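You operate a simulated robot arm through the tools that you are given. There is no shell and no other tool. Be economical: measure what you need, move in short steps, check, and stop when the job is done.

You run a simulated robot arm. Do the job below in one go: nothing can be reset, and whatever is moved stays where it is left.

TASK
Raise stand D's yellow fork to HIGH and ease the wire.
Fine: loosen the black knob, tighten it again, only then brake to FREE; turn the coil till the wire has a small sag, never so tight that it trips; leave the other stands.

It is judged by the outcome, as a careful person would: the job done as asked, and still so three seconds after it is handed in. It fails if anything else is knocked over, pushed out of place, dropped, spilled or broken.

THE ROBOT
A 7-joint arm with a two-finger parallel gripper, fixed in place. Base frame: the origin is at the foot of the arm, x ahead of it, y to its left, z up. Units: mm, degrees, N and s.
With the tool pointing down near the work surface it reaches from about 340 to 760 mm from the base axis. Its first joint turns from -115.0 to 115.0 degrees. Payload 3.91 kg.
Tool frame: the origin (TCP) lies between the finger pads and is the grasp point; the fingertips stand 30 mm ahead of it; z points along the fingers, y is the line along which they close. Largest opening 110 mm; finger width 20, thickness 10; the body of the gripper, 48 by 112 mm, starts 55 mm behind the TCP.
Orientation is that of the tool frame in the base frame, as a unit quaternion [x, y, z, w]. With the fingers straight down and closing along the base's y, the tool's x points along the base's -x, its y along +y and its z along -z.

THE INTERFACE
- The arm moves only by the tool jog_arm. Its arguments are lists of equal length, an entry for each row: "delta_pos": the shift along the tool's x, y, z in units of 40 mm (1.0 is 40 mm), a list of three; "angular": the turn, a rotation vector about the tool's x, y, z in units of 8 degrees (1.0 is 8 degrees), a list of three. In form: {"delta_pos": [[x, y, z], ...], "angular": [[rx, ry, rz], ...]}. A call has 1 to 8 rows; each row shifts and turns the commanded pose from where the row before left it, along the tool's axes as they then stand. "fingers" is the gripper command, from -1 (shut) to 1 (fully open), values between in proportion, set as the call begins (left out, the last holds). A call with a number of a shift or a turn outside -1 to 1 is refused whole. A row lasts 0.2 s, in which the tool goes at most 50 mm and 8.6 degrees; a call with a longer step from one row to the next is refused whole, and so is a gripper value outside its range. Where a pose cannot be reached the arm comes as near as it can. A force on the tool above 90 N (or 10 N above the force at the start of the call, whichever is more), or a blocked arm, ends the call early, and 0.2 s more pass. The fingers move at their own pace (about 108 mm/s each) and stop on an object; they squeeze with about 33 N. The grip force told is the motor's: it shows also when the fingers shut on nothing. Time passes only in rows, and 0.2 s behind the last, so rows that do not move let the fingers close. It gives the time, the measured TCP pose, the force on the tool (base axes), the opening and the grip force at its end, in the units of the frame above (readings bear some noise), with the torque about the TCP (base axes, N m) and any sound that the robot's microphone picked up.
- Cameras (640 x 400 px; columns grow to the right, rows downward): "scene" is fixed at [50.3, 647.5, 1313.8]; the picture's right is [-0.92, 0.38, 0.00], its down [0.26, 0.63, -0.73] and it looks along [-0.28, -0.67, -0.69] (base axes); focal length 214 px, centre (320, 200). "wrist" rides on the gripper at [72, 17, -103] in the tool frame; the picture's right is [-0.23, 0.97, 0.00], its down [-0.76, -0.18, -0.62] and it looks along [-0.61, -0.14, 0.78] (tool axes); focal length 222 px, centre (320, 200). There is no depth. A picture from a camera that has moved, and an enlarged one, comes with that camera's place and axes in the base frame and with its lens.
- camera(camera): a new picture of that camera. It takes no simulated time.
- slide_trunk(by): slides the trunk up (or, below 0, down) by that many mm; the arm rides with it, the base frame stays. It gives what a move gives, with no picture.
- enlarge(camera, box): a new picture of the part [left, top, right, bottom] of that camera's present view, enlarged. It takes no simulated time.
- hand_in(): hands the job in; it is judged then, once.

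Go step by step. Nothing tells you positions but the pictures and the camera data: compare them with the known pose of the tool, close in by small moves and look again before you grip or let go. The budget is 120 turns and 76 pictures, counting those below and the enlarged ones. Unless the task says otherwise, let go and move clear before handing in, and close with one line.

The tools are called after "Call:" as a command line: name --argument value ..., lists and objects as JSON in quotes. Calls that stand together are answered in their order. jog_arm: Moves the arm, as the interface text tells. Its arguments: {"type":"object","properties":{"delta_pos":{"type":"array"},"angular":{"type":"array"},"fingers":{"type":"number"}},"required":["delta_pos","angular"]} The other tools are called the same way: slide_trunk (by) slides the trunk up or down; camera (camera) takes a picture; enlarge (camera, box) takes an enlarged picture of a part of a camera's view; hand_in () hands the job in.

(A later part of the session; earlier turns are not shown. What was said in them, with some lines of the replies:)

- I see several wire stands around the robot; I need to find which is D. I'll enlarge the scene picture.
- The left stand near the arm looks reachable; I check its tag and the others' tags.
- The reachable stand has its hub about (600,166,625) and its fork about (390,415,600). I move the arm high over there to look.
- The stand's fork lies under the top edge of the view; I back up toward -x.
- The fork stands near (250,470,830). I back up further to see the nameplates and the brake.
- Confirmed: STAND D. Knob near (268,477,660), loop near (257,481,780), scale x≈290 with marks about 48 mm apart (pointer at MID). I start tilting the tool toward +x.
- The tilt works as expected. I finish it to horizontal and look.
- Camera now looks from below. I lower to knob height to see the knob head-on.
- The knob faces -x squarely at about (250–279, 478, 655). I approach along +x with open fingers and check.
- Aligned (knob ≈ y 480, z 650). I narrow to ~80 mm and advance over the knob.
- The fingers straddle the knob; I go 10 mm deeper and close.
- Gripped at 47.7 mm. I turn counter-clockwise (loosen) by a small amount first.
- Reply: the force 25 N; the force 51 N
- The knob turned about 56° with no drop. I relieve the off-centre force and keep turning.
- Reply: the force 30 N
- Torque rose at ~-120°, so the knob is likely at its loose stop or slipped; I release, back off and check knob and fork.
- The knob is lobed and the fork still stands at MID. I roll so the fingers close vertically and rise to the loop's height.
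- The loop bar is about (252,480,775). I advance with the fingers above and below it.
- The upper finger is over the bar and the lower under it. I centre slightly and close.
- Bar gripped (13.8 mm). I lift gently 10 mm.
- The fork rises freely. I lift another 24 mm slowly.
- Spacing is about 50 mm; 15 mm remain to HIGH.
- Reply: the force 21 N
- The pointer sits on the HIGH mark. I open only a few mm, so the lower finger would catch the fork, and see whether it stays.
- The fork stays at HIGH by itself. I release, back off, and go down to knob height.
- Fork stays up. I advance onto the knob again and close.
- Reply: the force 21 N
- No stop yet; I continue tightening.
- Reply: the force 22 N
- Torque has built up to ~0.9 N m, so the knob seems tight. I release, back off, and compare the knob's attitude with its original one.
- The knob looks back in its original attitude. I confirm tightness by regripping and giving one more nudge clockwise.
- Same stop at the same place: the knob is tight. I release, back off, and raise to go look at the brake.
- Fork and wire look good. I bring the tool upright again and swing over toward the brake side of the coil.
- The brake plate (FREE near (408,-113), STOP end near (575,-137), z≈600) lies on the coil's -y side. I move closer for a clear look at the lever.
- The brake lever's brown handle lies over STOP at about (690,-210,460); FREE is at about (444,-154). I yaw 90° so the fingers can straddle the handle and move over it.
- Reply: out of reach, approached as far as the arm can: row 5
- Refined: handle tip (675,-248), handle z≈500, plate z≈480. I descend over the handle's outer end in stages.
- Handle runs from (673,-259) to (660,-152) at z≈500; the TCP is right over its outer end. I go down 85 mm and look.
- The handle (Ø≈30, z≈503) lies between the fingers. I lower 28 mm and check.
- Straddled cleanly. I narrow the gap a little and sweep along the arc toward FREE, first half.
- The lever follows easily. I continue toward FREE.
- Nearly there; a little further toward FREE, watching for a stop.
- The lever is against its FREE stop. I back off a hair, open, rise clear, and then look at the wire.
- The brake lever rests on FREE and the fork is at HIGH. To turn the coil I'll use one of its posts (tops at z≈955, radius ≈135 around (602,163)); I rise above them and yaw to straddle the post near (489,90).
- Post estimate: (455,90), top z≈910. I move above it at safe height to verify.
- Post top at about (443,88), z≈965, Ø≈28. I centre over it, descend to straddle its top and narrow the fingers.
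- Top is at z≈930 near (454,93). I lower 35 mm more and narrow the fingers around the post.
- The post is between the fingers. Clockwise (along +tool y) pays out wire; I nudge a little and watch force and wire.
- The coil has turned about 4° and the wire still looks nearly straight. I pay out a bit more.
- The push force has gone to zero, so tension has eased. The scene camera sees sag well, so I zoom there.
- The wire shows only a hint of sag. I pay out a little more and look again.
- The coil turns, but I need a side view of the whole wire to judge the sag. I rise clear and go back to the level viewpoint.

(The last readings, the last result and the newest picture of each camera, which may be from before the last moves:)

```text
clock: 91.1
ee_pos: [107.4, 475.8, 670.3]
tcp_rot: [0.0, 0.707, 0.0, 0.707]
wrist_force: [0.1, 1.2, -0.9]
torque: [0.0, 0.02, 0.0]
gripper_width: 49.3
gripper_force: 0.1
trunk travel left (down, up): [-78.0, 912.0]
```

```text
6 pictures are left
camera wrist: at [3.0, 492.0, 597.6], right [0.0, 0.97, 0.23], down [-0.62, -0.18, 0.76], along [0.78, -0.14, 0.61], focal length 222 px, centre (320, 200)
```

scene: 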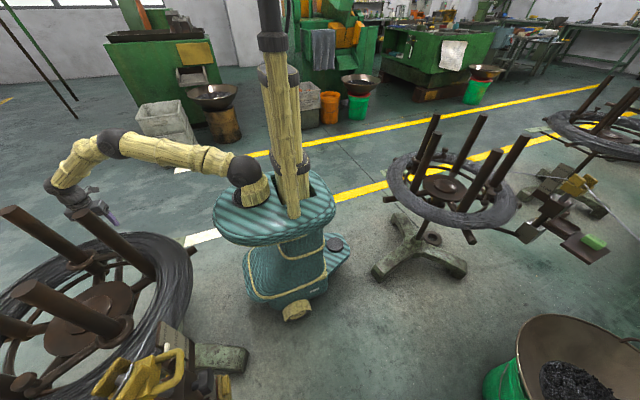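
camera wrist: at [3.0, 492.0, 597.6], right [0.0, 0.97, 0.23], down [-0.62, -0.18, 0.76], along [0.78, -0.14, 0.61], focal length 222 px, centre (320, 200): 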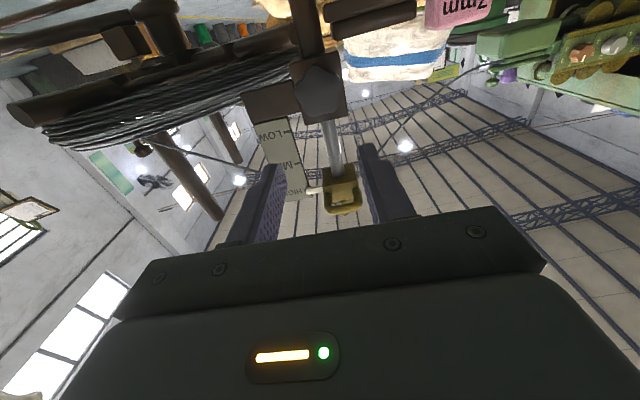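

Call:
enlarge --camera "wrist" --box '[130, 40, 500, 220]'

```text
1.73 times, centred on (315, 130) of wrist
camera zoom: at [3.0, 492.0, 597.6], right [0.0, 0.97, 0.23], down [-0.62, -0.18, 0.76], along [0.78, -0.14, 0.61], focal length 384 px, centre (329, 321)
```

zoom: 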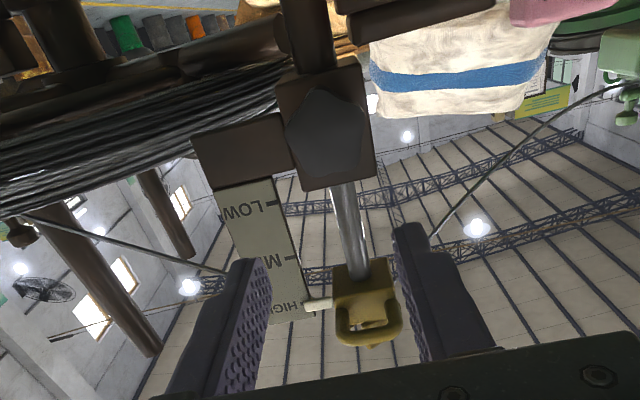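

Call:
enlarge --camera "wrist" --box '[350, 70, 510, 200]'

```text
3.08 times, centred on (430, 135) of wrist
camera zoom: at [3.0, 492.0, 597.6], right [0.0, 0.97, 0.23], down [-0.62, -0.18, 0.76], along [0.78, -0.14, 0.61], focal length 684 px, centre (-18, 400)
```

zoom: 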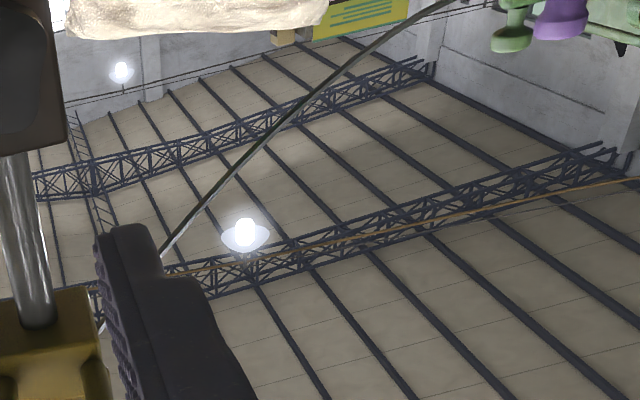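

The fork-to-machine wire now hangs with a small sag of about 30 mm. The fork pointer is on HIGH, the knob is tight, the brake is at FREE and the arm is clear, so I hand in.

Call:
hand_in

```text
The job is handed in.
```

Stand D's yellow fork is at HIGH with the black knob retightened. After that I moved the brake to FREE and turned the coil until the wire hung with a sag of about 30 mm between fork and machine. I heard no trip, and I didn't touch the other stands.
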